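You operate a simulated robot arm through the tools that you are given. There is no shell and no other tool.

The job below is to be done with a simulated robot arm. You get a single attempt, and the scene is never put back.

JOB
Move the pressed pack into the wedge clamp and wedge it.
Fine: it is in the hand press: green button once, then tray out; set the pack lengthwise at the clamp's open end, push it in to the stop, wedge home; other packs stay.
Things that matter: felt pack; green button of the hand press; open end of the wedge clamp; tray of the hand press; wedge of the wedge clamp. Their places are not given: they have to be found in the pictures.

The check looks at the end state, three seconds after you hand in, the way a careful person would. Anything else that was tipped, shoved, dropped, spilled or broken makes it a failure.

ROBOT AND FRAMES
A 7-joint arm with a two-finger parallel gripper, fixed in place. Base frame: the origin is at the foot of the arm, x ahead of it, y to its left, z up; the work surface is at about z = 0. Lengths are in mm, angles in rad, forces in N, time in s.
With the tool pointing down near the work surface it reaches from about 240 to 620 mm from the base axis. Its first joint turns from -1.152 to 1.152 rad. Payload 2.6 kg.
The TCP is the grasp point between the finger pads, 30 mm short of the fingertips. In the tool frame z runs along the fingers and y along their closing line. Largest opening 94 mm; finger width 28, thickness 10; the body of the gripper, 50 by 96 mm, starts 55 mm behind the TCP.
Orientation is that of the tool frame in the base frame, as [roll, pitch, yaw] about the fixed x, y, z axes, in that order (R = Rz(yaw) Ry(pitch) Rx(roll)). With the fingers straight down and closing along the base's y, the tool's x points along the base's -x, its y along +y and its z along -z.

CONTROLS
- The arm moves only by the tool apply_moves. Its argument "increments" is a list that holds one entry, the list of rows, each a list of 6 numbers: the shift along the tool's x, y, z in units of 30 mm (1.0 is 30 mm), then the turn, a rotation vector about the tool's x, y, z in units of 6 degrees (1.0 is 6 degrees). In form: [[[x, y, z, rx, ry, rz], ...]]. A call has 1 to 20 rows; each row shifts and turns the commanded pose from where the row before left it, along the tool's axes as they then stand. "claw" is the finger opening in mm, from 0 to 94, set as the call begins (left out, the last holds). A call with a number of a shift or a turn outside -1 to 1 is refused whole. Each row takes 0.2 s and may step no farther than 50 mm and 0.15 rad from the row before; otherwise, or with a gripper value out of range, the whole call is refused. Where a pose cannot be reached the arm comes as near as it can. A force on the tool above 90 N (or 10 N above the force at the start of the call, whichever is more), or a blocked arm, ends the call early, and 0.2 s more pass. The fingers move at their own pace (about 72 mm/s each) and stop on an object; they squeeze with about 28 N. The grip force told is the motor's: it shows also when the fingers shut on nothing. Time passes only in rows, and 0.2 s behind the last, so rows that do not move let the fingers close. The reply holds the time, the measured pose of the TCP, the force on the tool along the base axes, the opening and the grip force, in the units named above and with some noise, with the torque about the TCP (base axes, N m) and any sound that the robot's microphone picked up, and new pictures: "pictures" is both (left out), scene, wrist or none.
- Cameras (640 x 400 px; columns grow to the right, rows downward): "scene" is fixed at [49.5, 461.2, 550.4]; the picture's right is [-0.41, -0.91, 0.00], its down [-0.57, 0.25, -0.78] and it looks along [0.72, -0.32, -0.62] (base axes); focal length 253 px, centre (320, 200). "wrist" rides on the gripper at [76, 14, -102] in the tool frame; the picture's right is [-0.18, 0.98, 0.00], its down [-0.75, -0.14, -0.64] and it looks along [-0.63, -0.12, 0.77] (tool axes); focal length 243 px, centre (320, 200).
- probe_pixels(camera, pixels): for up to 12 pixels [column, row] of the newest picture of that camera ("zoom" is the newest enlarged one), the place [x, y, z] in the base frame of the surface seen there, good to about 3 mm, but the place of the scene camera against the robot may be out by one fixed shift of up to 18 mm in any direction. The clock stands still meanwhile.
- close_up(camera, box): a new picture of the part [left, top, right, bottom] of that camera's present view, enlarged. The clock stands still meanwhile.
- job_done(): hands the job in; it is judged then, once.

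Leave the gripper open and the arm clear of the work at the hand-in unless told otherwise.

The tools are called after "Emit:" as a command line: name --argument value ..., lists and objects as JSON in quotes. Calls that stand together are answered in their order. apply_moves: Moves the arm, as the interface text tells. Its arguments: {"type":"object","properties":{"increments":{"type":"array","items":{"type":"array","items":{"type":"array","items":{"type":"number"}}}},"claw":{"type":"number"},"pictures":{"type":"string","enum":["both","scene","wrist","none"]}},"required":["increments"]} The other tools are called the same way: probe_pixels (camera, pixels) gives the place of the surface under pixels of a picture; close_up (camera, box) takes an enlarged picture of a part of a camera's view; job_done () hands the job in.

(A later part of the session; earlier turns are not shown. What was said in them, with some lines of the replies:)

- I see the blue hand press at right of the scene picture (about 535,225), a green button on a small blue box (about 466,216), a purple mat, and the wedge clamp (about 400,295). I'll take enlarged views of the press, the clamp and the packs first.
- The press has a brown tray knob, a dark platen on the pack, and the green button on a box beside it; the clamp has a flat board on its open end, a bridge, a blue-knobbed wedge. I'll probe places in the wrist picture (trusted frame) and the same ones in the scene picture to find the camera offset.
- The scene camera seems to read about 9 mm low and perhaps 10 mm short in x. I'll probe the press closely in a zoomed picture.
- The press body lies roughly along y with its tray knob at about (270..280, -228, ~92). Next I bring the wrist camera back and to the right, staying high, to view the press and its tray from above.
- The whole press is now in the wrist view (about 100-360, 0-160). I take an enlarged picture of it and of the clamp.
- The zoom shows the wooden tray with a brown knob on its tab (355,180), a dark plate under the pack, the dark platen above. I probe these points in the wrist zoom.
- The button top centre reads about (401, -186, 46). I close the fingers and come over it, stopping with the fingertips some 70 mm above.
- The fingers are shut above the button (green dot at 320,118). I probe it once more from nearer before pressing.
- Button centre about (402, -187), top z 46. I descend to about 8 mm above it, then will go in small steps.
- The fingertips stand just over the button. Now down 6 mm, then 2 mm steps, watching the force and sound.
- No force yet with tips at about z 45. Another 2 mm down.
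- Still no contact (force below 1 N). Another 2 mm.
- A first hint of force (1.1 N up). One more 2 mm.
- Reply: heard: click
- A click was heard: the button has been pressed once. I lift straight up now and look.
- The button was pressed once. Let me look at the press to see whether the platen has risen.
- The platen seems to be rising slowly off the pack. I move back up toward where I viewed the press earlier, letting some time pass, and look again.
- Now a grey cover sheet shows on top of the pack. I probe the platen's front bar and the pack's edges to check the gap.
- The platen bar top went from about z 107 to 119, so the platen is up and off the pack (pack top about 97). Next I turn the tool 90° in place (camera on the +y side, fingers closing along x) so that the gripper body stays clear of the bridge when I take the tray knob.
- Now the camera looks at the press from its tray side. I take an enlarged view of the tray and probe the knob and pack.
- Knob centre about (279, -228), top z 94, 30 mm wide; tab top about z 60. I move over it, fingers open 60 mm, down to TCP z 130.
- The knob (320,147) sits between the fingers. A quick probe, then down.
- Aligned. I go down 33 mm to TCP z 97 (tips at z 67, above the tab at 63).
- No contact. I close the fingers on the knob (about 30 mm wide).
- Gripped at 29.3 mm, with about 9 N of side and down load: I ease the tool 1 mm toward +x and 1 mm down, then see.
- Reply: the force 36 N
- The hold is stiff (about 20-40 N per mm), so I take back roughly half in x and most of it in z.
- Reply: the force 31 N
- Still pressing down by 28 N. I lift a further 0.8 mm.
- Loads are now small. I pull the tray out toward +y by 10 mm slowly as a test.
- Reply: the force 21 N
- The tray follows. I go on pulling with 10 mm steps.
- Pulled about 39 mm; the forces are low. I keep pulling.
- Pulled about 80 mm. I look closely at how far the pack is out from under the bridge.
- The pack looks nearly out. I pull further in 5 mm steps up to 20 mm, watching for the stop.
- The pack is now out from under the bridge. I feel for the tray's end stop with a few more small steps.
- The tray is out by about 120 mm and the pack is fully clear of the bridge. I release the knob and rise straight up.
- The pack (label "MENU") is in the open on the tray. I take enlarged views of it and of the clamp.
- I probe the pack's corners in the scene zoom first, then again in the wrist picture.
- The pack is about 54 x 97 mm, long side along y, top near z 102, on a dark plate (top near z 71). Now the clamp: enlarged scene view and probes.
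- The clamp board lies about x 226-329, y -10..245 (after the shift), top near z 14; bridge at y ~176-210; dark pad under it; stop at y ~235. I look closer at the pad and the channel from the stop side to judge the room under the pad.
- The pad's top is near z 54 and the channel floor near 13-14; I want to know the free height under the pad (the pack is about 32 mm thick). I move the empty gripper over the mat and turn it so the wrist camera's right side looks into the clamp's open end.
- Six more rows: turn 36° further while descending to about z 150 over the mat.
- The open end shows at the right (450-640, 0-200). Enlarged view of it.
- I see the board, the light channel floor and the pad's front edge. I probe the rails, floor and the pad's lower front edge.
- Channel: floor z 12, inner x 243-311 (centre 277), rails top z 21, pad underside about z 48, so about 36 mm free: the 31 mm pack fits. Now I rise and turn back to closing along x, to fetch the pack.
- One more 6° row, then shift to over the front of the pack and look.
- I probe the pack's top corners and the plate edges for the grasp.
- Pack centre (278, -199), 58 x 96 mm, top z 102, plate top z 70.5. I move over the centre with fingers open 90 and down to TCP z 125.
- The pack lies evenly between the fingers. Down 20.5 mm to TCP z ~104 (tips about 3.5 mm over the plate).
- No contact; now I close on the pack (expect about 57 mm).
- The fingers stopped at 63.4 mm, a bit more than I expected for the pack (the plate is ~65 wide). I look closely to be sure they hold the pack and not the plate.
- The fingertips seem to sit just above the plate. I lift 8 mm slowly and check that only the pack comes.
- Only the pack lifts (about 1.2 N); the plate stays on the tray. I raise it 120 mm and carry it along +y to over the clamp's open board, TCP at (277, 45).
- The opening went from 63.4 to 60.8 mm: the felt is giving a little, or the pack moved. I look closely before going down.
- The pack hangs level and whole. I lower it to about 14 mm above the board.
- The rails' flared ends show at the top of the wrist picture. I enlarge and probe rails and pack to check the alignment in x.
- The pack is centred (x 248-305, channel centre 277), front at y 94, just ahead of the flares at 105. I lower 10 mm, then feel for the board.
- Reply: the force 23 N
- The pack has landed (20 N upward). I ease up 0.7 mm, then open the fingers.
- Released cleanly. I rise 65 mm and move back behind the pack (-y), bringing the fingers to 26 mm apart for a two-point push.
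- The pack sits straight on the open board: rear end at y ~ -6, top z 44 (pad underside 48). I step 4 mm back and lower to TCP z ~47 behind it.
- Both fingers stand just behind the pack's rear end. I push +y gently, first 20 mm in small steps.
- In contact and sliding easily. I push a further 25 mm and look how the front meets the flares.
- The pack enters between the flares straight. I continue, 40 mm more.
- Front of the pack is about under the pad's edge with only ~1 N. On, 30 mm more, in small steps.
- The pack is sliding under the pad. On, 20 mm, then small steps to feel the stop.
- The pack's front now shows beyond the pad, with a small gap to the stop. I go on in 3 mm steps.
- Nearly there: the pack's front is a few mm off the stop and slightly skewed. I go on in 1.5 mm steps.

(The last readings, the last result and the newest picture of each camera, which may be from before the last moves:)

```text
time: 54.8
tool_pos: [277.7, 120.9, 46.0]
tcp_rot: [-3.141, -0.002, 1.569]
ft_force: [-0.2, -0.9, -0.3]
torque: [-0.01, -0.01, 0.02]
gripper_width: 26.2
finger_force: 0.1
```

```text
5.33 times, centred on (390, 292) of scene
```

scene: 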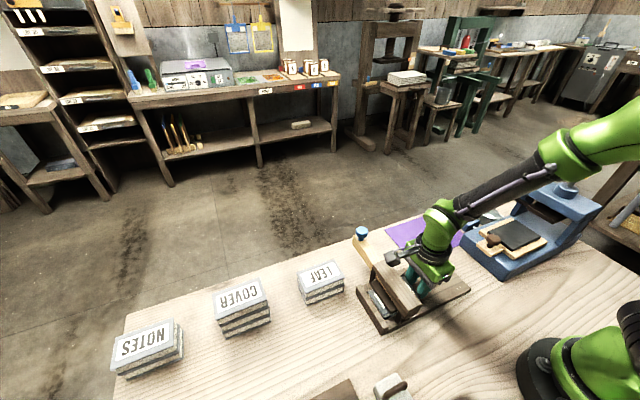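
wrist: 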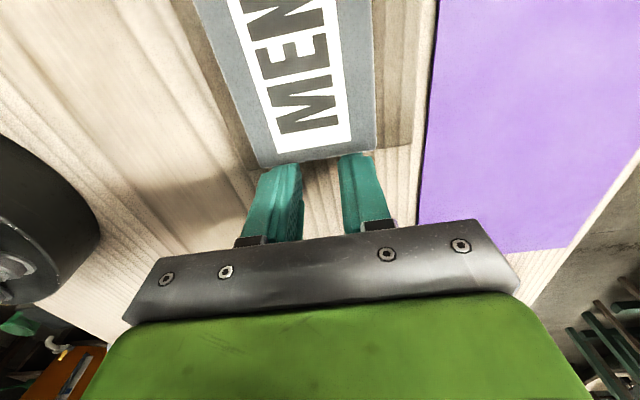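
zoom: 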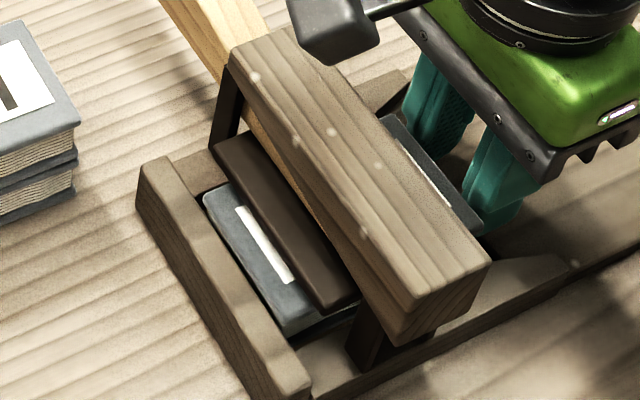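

Still no stop force. Another 3 mm in 1.5 mm steps.

Emit:
apply_moves --increments '[[[0.05, 0, 0, 0, 0, 0], [0.05, 0, 0, 0, 0, 0]]]' --pictures "none"

```text
time: 55.4
tool_pos: [276.8, 121.7, 47.7]
tcp_rot: [-3.139, 0.004, 1.568]
ft_force: [-0.6, -18.9, 4.3]
torque: [-0.14, -0.01, 0.16]
gripper_width: 26.1
finger_force: 0.1
```

The stop is felt: 19 N against the push. I look at the front of the pack against the stop.

Emit:
close_up --camera "scene" --box '[350, 255, 430, 330]'

```text
5.33 times, centred on (390, 292) of scene
```

zoom: 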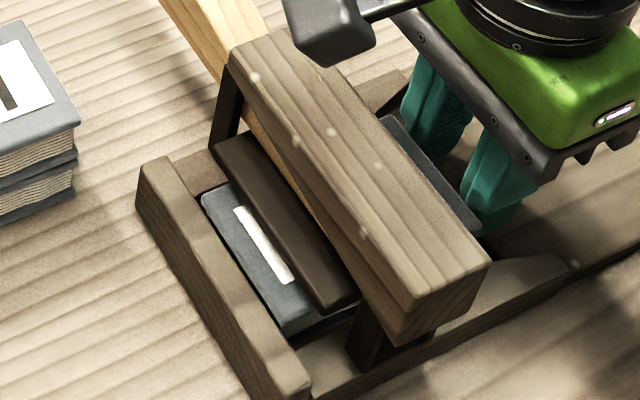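

I probe the pack's front corners and the stop's inner edge for skew and gap.

Emit:
probe_pixels --camera "zoom" --pixels '[[208, 198], [284, 326], [245, 262], [172, 160], [240, 280], [305, 378], [228, 262], [265, 320], [330, 320], [228, 187], [200, 215], [215, 235]]'

```text
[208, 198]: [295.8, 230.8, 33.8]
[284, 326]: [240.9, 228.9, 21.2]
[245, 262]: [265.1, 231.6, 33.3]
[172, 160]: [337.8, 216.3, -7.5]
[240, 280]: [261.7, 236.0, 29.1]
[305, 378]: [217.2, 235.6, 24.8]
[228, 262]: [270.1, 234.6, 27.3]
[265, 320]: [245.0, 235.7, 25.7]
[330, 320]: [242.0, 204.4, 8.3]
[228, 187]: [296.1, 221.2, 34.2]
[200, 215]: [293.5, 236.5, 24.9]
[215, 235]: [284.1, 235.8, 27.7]
```

Both front corners read y ~231, straight, right at the stop's face. One more 0.6 mm press to seat it fully.

Emit:
apply_moves --increments '[[[0.02, 0, 0, 0, 0, 0], [0, 0, 0, 0, 0, 0]]]' --pictures "none"

```text
time: 56.0
tool_pos: [277.4, 121.2, 46.9]
tcp_rot: [-3.141, 0.003, 1.567]
ft_force: [-3.4, -34.6, 8.8]
torque: [-0.26, 0.04, 0.21]
gripper_width: 26.2
finger_force: 0.0
```

35 N: it is firmly at the stop. I back off along -y, then rise.

Emit:
apply_moves --increments '[[[-0.05, 0, 0, 0, 0, 0], [-0.2, 0, 0, 0, 0, 0], [-0.6, 0, 0, 0, 0, 0], [-0.6, 0, 0, 0, 0, 0], [0, 0, -1, 0, 0, 0], [0, 0, -1, 0, 0, 0], [0, 0, -1, 0, 0, 0], [0, 0, -1, 0, 0, 0], [0, 0, -1, 0, 0, 0]]]' --pictures "both"

Emit:
close_up --camera "scene" --box '[340, 215, 470, 335]'

```text
time: 58.0
tool_pos: [276.1, 80.9, 197.4]
tcp_rot: [3.142, 0.0, 1.57]
ft_force: [-0.5, -0.2, -0.7]
torque: [-0.03, 0.01, 0.0]
gripper_width: 26.0
finger_force: 0.1
```

scene: 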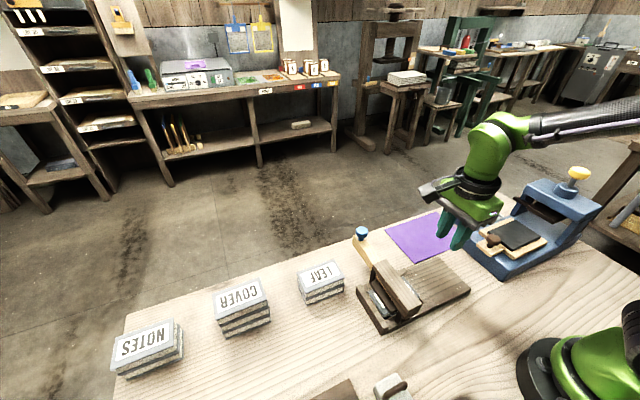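
wrist: 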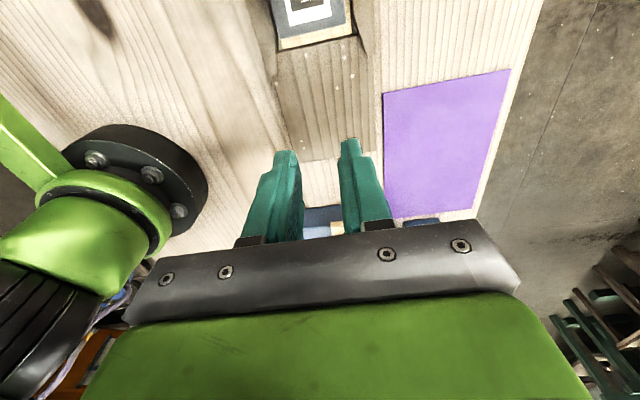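

```text
3.33 times, centred on (405, 275) of scene
```

zoom: 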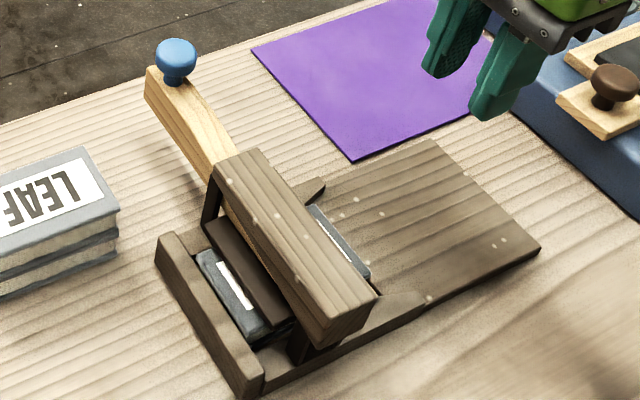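

The pack is in and straight. Now the wedge: enlarged view and probes of its outer end and knob.

Emit:
close_up --camera "scene" --box '[340, 220, 420, 280]'

```text
6.67 times, centred on (380, 250) of scene
```

zoom: 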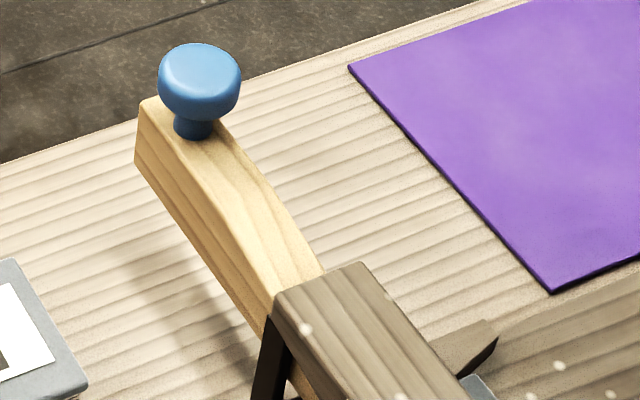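

Emit:
probe_pixels --camera "zoom" --pixels '[[200, 70], [165, 85], [238, 90], [200, 115], [190, 130], [142, 108], [137, 160], [160, 185], [180, 150], [215, 130], [240, 290], [300, 265]]'

Emit:
probe_pixels --camera "zoom" --pixels '[[265, 335], [275, 290], [320, 265], [250, 310], [150, 150], [200, 220], [285, 230], [170, 110], [150, 105], [200, 50], [345, 275], [270, 380]]'

```text
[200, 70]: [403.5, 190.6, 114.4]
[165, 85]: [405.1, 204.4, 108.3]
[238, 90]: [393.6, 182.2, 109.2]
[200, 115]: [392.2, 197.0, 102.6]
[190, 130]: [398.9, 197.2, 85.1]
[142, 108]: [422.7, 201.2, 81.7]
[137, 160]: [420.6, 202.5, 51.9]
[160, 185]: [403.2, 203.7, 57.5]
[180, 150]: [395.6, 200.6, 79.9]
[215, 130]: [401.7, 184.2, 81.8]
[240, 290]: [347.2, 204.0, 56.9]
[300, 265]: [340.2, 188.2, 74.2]
```

```text
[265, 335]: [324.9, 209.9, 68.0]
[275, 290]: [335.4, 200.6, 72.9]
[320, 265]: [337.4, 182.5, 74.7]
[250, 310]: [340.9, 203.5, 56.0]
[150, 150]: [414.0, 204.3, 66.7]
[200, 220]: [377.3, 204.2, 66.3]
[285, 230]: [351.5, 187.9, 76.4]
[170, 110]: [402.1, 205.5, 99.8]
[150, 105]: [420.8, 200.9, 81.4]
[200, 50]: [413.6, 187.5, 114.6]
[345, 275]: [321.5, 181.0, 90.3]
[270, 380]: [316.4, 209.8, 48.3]
```

Wedge outer end face: x ~432, y 184-205, z 61-91 (after the camera shift); blue knob at about (411, 193), top z 125. I close the fingers and fly at z 197 to beyond the wedge's end, (460, 194).

Emit:
apply_moves --increments '[[[0.54, 0.88, 0, 0, 0, 0], [0.54, 0.88, 0, 0, 0, 0], [0.54, 0.88, 0, 0, 0, 0], [0.54, 0.88, 0, 0, 0, 0], [0.54, 0.88, 0, 0, 0, 0], [0.54, 0.88, 0, 0, 0, 0], [0.54, 0.88, 0, 0, 0, 0]]]' --claw 0

```text
time: 59.6
tool_pos: [460.9, 194.6, 195.9]
tcp_rot: [3.141, 0.0, 1.568]
ft_force: [-0.4, 0.2, 0.3]
torque: [-0.02, 0.03, 0.0]
gripper_width: 0.0
finger_force: 28.2
```

scene: 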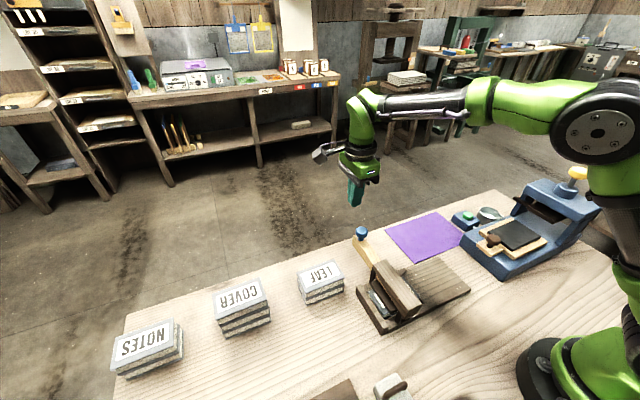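
wrist: 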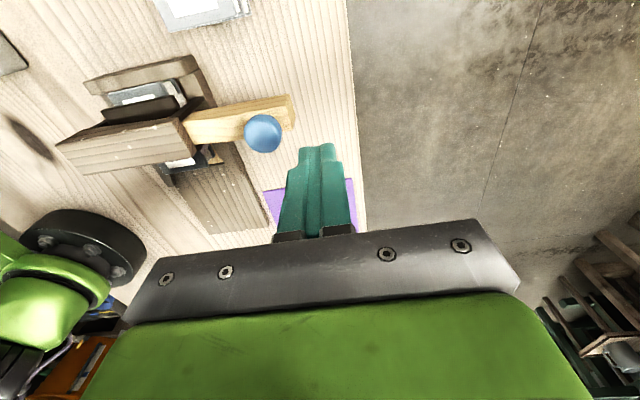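

I now see the wedge and bridge well in the wrist picture (wedge end near 292,110). I enlarge and probe it in the trusted frame.

Emit:
close_up --camera "wrist" --box '[50, 20, 370, 220]'

```text
2.00 times, centred on (210, 120) of wrist
```

zoom: 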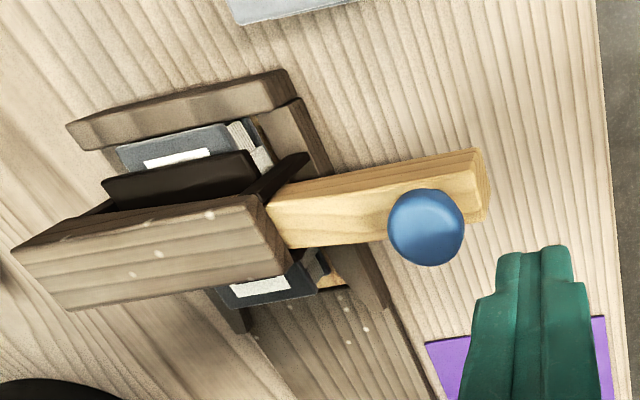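

Emit:
probe_pixels --camera "zoom" --pixels '[[472, 155], [482, 210], [488, 180], [425, 228], [425, 195], [462, 228], [380, 170], [290, 200], [300, 235], [370, 240], [270, 205], [240, 15]]'

Emit:
probe_pixels --camera "zoom" --pixels '[[118, 148], [235, 128], [110, 185], [250, 155], [270, 80], [75, 128], [110, 150], [230, 120], [180, 175], [240, 300], [310, 290], [262, 290]]'

```text
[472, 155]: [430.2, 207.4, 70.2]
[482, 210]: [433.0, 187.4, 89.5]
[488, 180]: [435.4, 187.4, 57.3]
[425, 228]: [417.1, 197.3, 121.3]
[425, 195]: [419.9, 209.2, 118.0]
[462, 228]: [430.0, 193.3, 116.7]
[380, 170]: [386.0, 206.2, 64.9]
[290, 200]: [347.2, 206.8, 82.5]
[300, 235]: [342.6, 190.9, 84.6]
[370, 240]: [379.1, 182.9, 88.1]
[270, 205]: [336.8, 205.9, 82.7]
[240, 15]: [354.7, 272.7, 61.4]
```

```text
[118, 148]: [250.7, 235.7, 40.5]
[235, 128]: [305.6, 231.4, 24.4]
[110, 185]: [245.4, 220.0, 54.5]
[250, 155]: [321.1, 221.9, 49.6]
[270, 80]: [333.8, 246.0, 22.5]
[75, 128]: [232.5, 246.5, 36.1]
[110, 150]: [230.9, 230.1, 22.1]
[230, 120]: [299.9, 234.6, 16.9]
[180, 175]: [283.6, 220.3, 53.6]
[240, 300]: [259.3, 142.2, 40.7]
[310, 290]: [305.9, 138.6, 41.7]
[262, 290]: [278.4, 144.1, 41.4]
```

Wedge end face x ~434, centre y ~196, z 58-90; LEAF pack is far enough (y ≥ 272). I lower the closed fingers beside the end face to TCP z 94 (17 mm clear of it).

Emit:
apply_moves --increments '[[[0.05, 0, 0.85, 0, 0, 0], [0, 0, 0.85, 0, 0, 0], [0, 0, 0.85, 0, 0, 0], [0, 0, 0.85, 0, 0, 0]]]'

Emit:
close_up --camera "scene" --box '[330, 200, 420, 290]'

```text
time: 60.6
tool_pos: [462.2, 196.4, 95.1]
tcp_rot: [-3.141, 0.001, 1.57]
ft_force: [0.2, -0.5, 0.5]
torque: [-0.02, 0.02, 0.0]
gripper_width: 0.0
finger_force: 28.0
```

scene: 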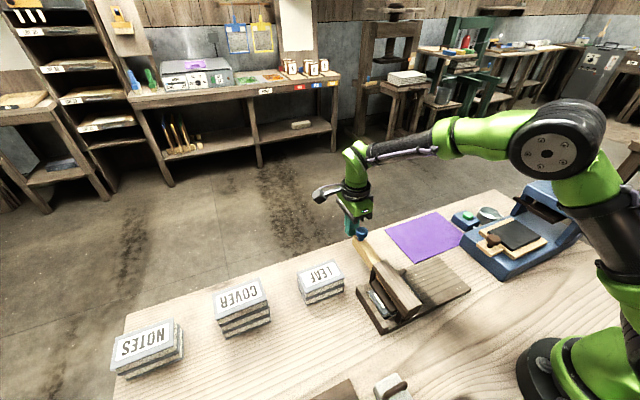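
wrist: 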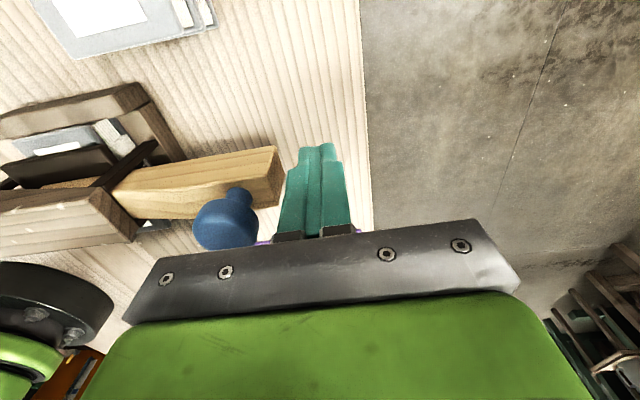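

```text
4.44 times, centred on (375, 245) of scene
```

zoom: 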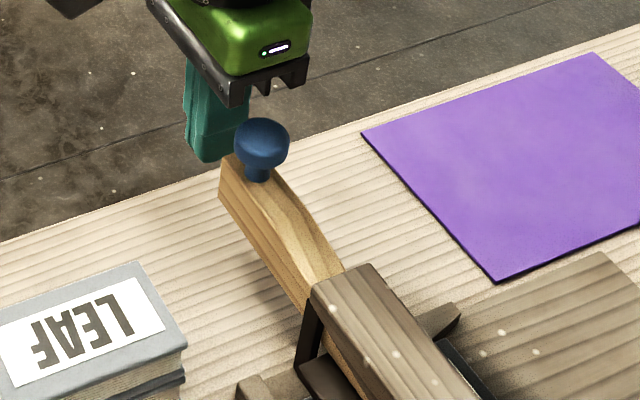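

The closed fingers stand just beyond the wedge's end. I push along -x: 15 mm to approach, then small steps.

Emit:
apply_moves --increments '[[[0, -0.2, 0, 0, 0, 0], [0, -0.2, 0, 0, 0, 0], [0, -0.1, 0, 0, 0, 0]]]' --pictures "none"

Emit:
apply_moves --increments '[[[0, -0.1, 0, 0, 0, 0], [0, -0.1, 0, 0, 0, 0]]]' --pictures "none"

Emit:
apply_moves --increments '[[[0, -0.1, 0, 0, 0, 0], [0, -0.1, 0, 0, 0, 0]]]' --pictures "scene"

```text
time: 61.4
tool_pos: [446.1, 196.0, 94.7]
tcp_rot: [3.141, -0.001, 1.569]
ft_force: [-0.1, -0.3, 1.2]
torque: [0.02, -0.02, 0.01]
gripper_width: 0.0
finger_force: 28.1
```

```text
time: 62.0
tool_pos: [442.7, 196.0, 94.7]
tcp_rot: [3.141, -0.001, 1.569]
ft_force: [1.8, -0.6, 0.3]
torque: [-0.03, -0.04, 0.01]
gripper_width: 0.2
finger_force: 28.4
```

```text
time: 62.6
tool_pos: [434.3, 196.9, 94.8]
tcp_rot: [3.141, -0.002, 1.571]
ft_force: [0.5, -0.4, -0.5]
torque: [0.03, -0.04, 0.02]
gripper_width: 0.0
finger_force: 27.8
```

scene: 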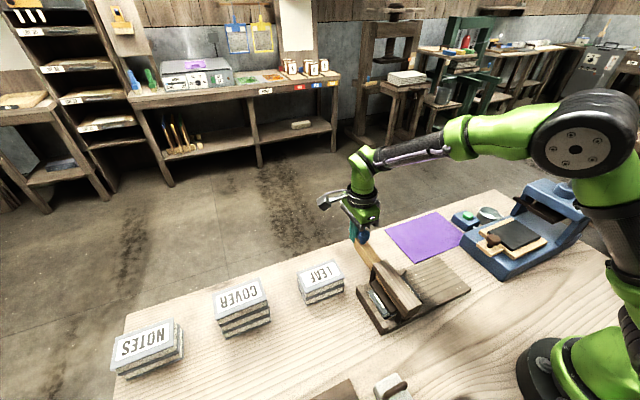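

The fingers have gone to x 434 with little force; I check that the wedge is really moving with them.

Emit:
close_up --camera "scene" --box '[330, 200, 440, 330]'

```text
3.08 times, centred on (385, 265) of scene
```

zoom: 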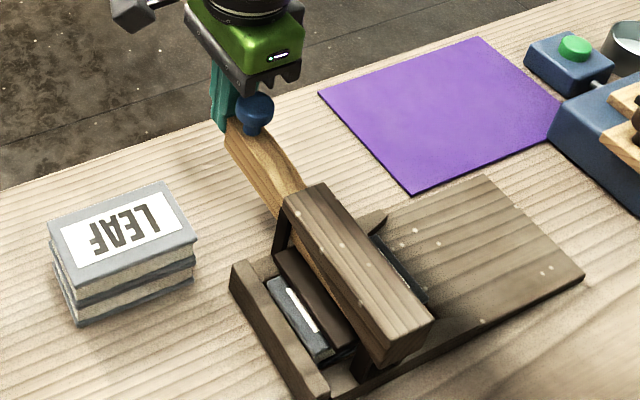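

The wedge is sliding in. I keep pushing in 3 mm steps.

Emit:
apply_moves --increments '[[[0, -0.1, 0, 0, 0, 0], [0, -0.1, 0, 0, 0, 0], [0, -0.1, 0, 0, 0, 0]]]' --pictures "none"

Emit:
apply_moves --increments '[[[0, -0.1, 0, 0, 0, 0], [0, -0.1, 0, 0, 0, 0], [0, -0.1, 0, 0, 0, 0]]]' --pictures "scene"

```text
time: 63.4
tool_pos: [426.7, 194.9, 94.4]
tcp_rot: [3.141, 0.001, 1.57]
ft_force: [0.7, 0.3, -0.6]
torque: [-0.02, -0.07, 0.04]
gripper_width: 0.1
finger_force: 27.7
```

```text
time: 64.2
tool_pos: [417.7, 195.5, 94.6]
tcp_rot: [3.141, 0.0, 1.571]
ft_force: [0.3, 0.9, -1.3]
torque: [-0.01, -0.03, 0.02]
gripper_width: 0.1
finger_force: 27.9
```

scene: 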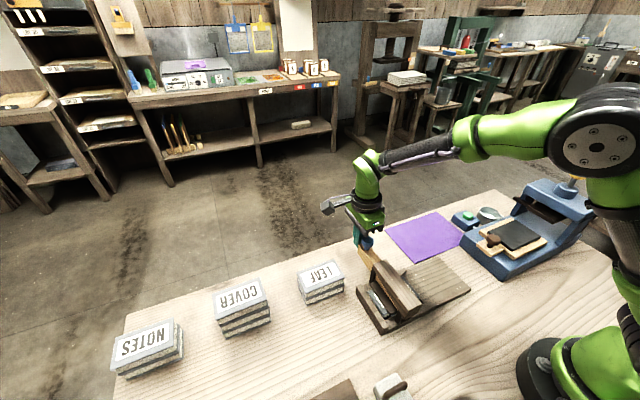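

Moved about 26 mm in with little force. I continue.

Emit:
apply_moves --increments '[[[0, -0.1, 0, 0, 0, 0], [0, -0.1, 0, 0, 0, 0], [0, -0.1, 0, 0, 0, 0]]]' --pictures "none"

Emit:
apply_moves --increments '[[[0, -0.1, 0, 0, 0, 0], [0, -0.1, 0, 0, 0, 0]]]' --pictures "scene"

Emit:
close_up --camera "scene" --box '[340, 210, 450, 340]'

```text
time: 65.0
tool_pos: [406.9, 195.1, 95.5]
tcp_rot: [3.141, 0.0, 1.57]
ft_force: [2.2, 1.3, -2.3]
torque: [0.01, -0.06, 0.02]
gripper_width: 0.0
finger_force: 27.9
```

```text
time: 65.6
tool_pos: [401.2, 195.5, 94.4]
tcp_rot: [-3.141, 0.001, 1.569]
ft_force: [2.9, 1.4, -2.7]
torque: [0.02, -0.1, 0.05]
gripper_width: 0.0
finger_force: 28.0
```

scene: 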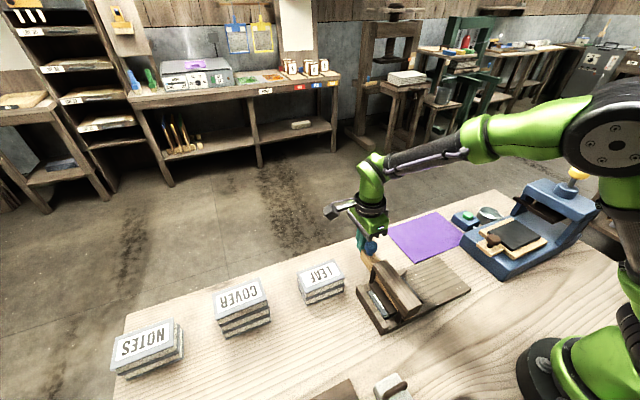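

```text
3.08 times, centred on (395, 275) of scene
```

zoom: 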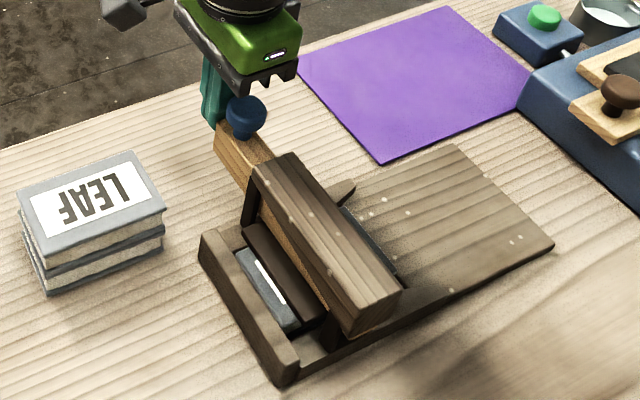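

Force starts to rise slowly (3 N); the pad has come down toward the pack. I go on in 3 mm steps.

Emit:
apply_moves --increments '[[[0, -0.1, 0, 0, 0, 0], [0, -0.1, 0, 0, 0, 0]]]' --pictures "none"

Emit:
apply_moves --increments '[[[0, -0.1, 0, 0, 0, 0], [0, -0.1, 0, 0, 0, 0]]]' --pictures "none"

```text
time: 66.2
tool_pos: [394.3, 195.3, 95.7]
tcp_rot: [3.141, 0.001, 1.57]
ft_force: [4.5, -0.2, -3.7]
torque: [0.01, -0.12, 0.02]
gripper_width: 0.1
finger_force: 28.5
```

```text
time: 66.8
tool_pos: [393.2, 195.1, 95.3]
tcp_rot: [3.127, -0.001, 1.574]
ft_force: [38.5, 9.2, -27.2]
torque: [0.15, -0.88, -0.18]
gripper_width: 0.4
finger_force: 28.2
```

The force jumped to 38 N with the wedge end at about x 382. I look whether it is home.

Emit:
apply_moves --increments '[[[0, 0, 0, 0, 0, 0]]]' --pictures "both"

Emit:
close_up --camera "scene" --box '[350, 220, 430, 330]'

Emit:
close_up --camera "wrist" --box '[100, 60, 420, 260]'

```text
time: 67.2
tool_pos: [395.1, 195.3, 96.2]
tcp_rot: [3.127, 0.001, 1.575]
ft_force: [40.3, 6.1, -24.7]
torque: [0.08, -0.89, -0.15]
gripper_width: 0.0
finger_force: 28.0
```

scene: 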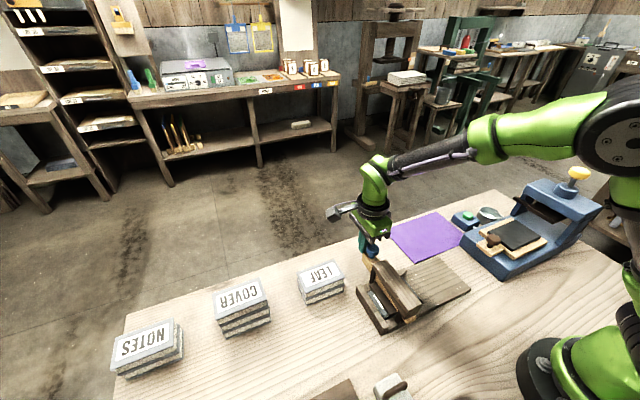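
wrist: 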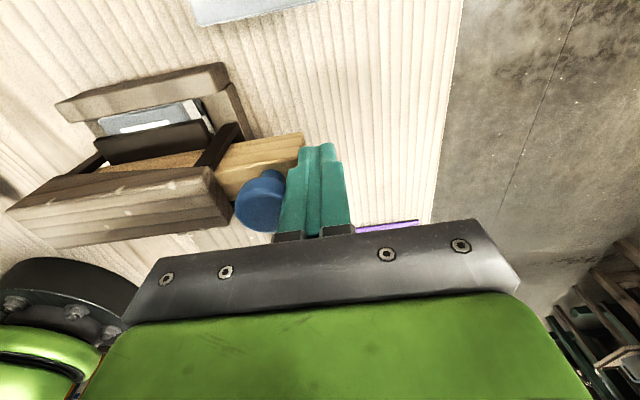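

```text
3.64 times, centred on (390, 275) of scene
```

zoom: 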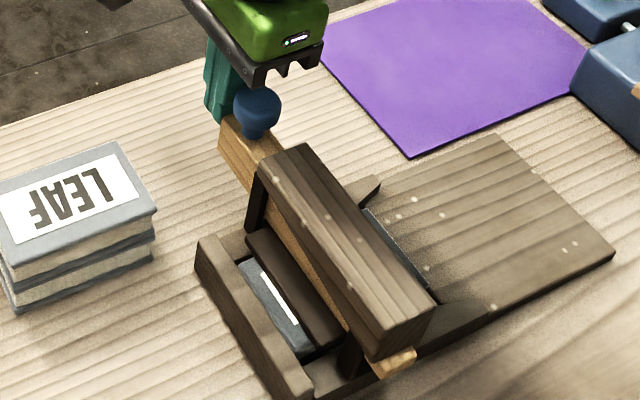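

```text
2.00 times, centred on (260, 160) of wrist
```

zoom: 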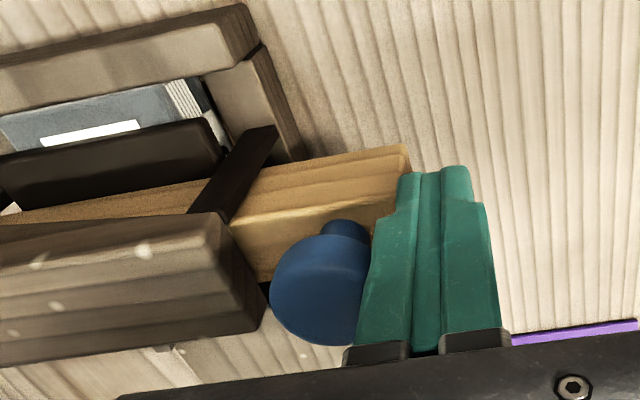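

The wedge tip now shows on the far side of the bridge and the push is at 40 N: it is biting. I press on a bit further in 2 mm commands to drive it home, watching for movement and force.

Emit:
apply_moves --increments '[[[0, -0.07, 0, 0, 0, 0], [0, 0, 0, 0, 0, 0]]]' --pictures "none"

```text
time: 67.8
tool_pos: [393.8, 194.7, 95.8]
tcp_rot: [3.121, 0.0, 1.576]
ft_force: [52.0, 2.7, -27.0]
torque: [0.02, -0.96, -0.18]
gripper_width: 0.0
finger_force: 28.6
```

52 N and no visible movement. One more 2 mm command.

Emit:
apply_moves --increments '[[[0, -0.07, 0, 0, 0, 0], [0, 0, 0, 0, 0, 0]]]' --pictures "none"

```text
time: 68.4
tool_pos: [393.0, 194.5, 97.0]
tcp_rot: [3.115, -0.002, 1.578]
ft_force: [62.4, 4.8, -32.5]
torque: [0.0, -1.06, -0.2]
gripper_width: 0.4
finger_force: 27.6
```

62 N and the wedge does not move any more: it appears hard home. I back off along +x and check that it stays.

Emit:
apply_moves --increments '[[[0, 0.1, 0, 0, 0, 0], [0, 0.2, 0, 0, 0, 0], [0, 0.3, 0, 0, 0, 0], [0, 0.6, 0, 0, 0, 0], [0, 0.6, 0, 0, 0, 0]]]' --pictures "both"

Emit:
close_up --camera "scene" --box '[350, 220, 430, 330]'

Emit:
close_up --camera "wrist" --box '[0, 40, 320, 240]'

```text
time: 69.6
tool_pos: [438.7, 196.2, 93.8]
tcp_rot: [-3.14, 0.0, 1.571]
ft_force: [-0.4, 0.4, -0.5]
torque: [0.02, -0.01, -0.01]
gripper_width: 0.1
finger_force: 28.1
```

scene: 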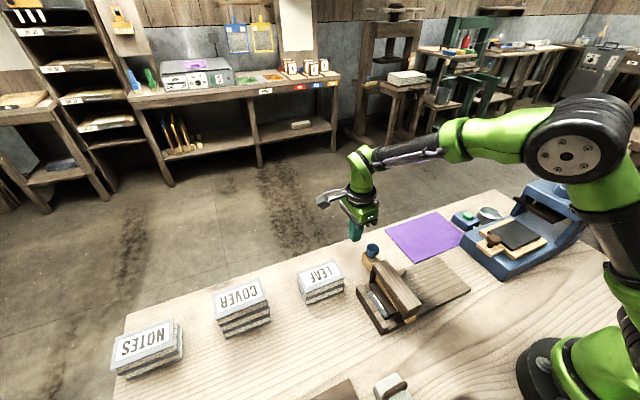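
wrist: 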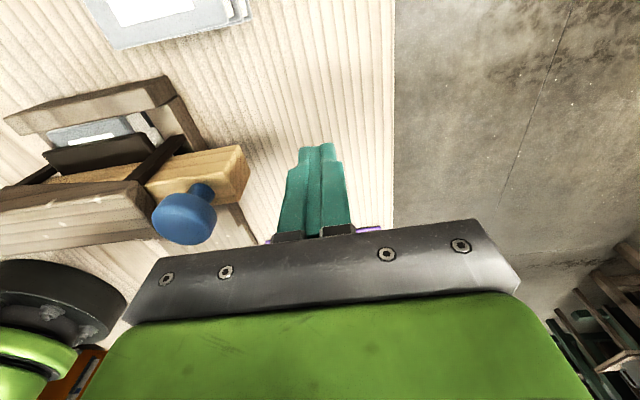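

```text
3.64 times, centred on (390, 275) of scene
```

zoom: 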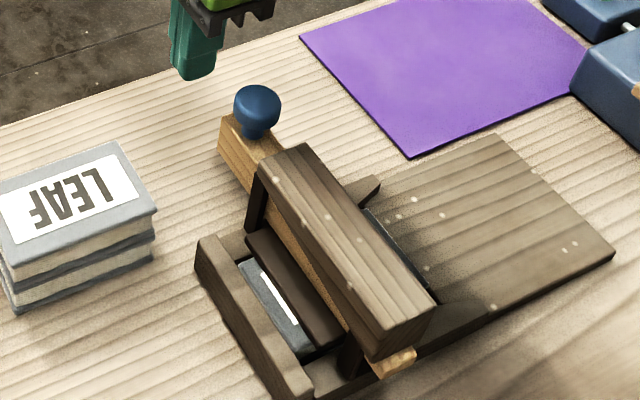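

```text
2.00 times, centred on (160, 140) of wrist
```

zoom: 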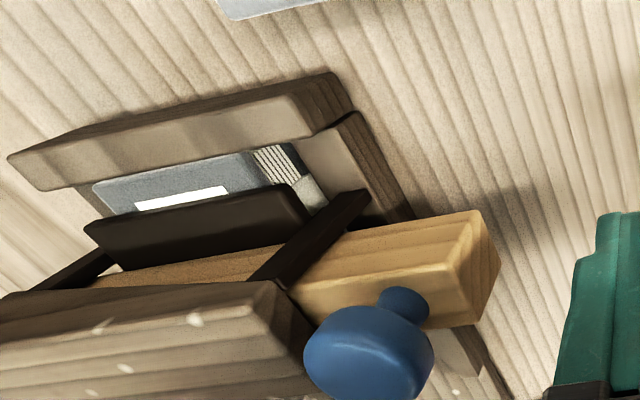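

The wedge stays put. I probe the pad, the pack's top and the wedge end.

Emit:
probe_pixels --camera "zoom" --pixels '[[200, 212], [120, 235], [285, 200], [170, 165], [110, 190], [230, 165], [485, 220], [440, 250], [370, 345], [470, 310], [130, 170], [210, 125]]'

Emit:
probe_pixels --camera "scene" --pixels '[[372, 249], [364, 258], [398, 320], [381, 297], [372, 300], [408, 313], [384, 307], [390, 303], [398, 300]]'

```text
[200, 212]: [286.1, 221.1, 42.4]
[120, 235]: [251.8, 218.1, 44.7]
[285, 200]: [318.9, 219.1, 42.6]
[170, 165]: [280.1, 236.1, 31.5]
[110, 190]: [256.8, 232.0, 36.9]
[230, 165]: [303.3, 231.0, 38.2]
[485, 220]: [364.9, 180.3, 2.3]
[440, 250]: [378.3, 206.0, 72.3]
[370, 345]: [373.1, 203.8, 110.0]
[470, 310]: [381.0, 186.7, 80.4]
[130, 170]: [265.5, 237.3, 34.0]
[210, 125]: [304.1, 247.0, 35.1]
```

```text
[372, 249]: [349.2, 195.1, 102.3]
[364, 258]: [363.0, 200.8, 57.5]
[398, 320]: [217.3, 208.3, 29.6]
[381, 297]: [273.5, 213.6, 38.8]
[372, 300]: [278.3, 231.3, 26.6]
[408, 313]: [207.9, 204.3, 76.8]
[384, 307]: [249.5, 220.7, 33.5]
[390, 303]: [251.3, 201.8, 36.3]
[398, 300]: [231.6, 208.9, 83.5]
```

The pad has come down from z 54 to about 43 and bears on the pack; the wedge stands hard home with its tip through the bridge. I rise straight up, open the fingers and move clear.

Emit:
apply_moves --increments '[[[0, 0.5, -0.3, 0, 0, 0], [0, 0, -1, 0, 0, 0], [0, 0, -1, 0, 0, 0], [0, 0, -1, 0, 0, 0], [0, 0, -1, 0, 0, 0], [0, 0, -1, 0, 0, 0], [0, 0, -1, 0, 0, 0], [0, 0, -1, 0, 0, 0], [0, 0, -1, 0, 0, 0]]]' --pictures "none"

Emit:
apply_moves --increments '[[[-0.9, -0.2, 0, 0, 0, 0], [-0.9, -0.2, 0, 0, 0, 0], [-0.9, -0.2, 0, 0, 0, 0], [-0.9, -0.2, 0, 0, 0, 0], [-0.9, -0.2, 0, 0, 0, 0], [-0.9, -0.2, 0, 0, 0, 0], [-0.9, -0.2, 0, 0, 0, 0]]]' --claw 90 --pictures "both"

```text
time: 71.6
tool_pos: [455.8, 194.8, 345.6]
tcp_rot: [-3.14, 0.001, 1.568]
ft_force: [-0.4, 0.6, -0.1]
torque: [0.02, 0.03, -0.01]
gripper_width: 0.0
finger_force: 27.8
```

```text
time: 73.2
tool_pos: [413.0, 6.3, 343.3]
tcp_rot: [3.142, 0.0, 1.571]
ft_force: [1.0, 0.5, 0.1]
torque: [-0.03, 0.01, -0.02]
gripper_width: 89.8
finger_force: 0.1
```

scene: 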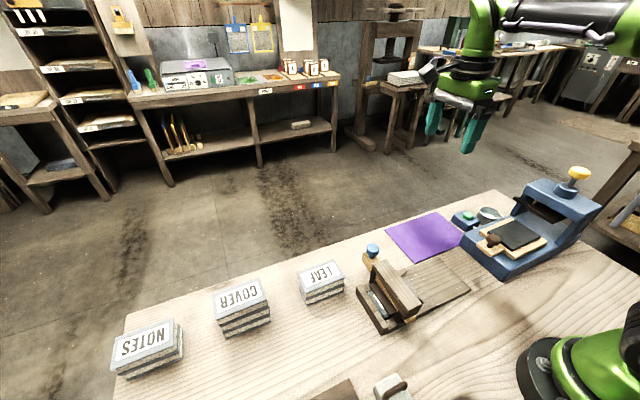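
wrist: 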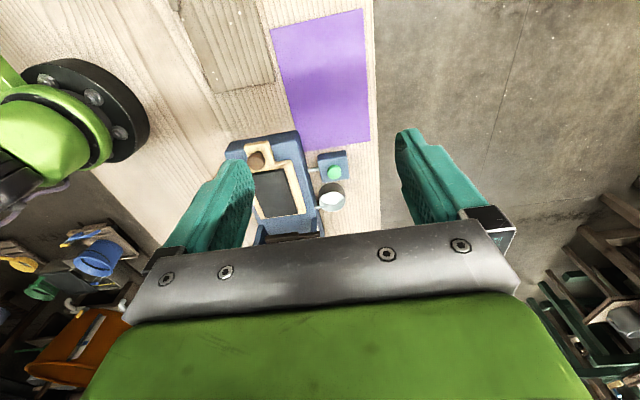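

The arm is clear, fingers open. A last close look at the clamp and at the press before handing in.

Emit:
close_up --camera "scene" --box '[345, 230, 445, 340]'

Emit:
close_up --camera "scene" --box '[440, 150, 620, 290]'

```text
3.64 times, centred on (395, 285) of scene
```

zoom: 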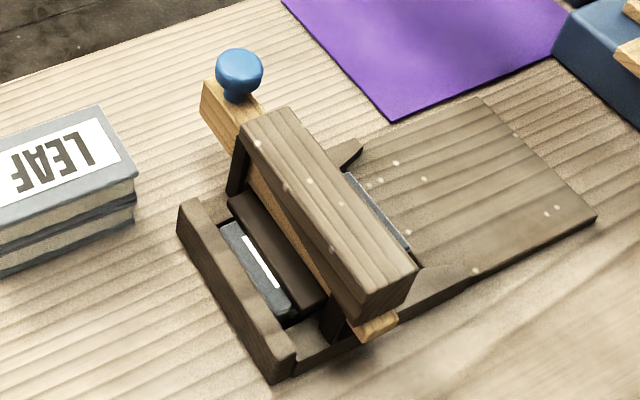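

```text
2.86 times, centred on (530, 220) of scene
```

zoom: 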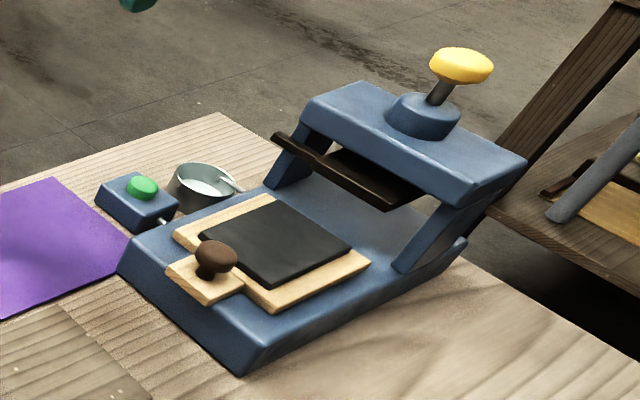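

The pack is in the clamp at its stop, under the pad. The wedge is home, the tray is out, and the other packs are where they were. The gripper is open and clear of the work, so I hand in.

Emit:
job_done

```text
The job is handed in.
```

The pressed pack (labelled MENU) is in the wedge clamp, pushed to the stop and wedged, and I've handed the job in. I haven't been told the check's result.

- **Press:** I pressed the green button once (one click was heard) and the platen rose about 11 mm. I then pulled the tray out about 120 mm. I never reached an end stop, so the tray may still have travel left.
- **Pack:** I set it lengthwise on the clamp's open board and pushed it in until the push force rose to about 35 N with no further movement. From the camera side the gap at the stop is hidden, so that force is my main evidence that it is seated.
- **Wedge:** I drove it in about 50 mm, until it stopped moving against a 62 N push. The pad came down about 11 mm onto the pack, and the wedge stayed put when I backed off.
- **Everything else:** The LEAF, COVER and NOTES packs were not touched. The tray's dark plate stayed on the tray, and the arm is clear with the gripper open.
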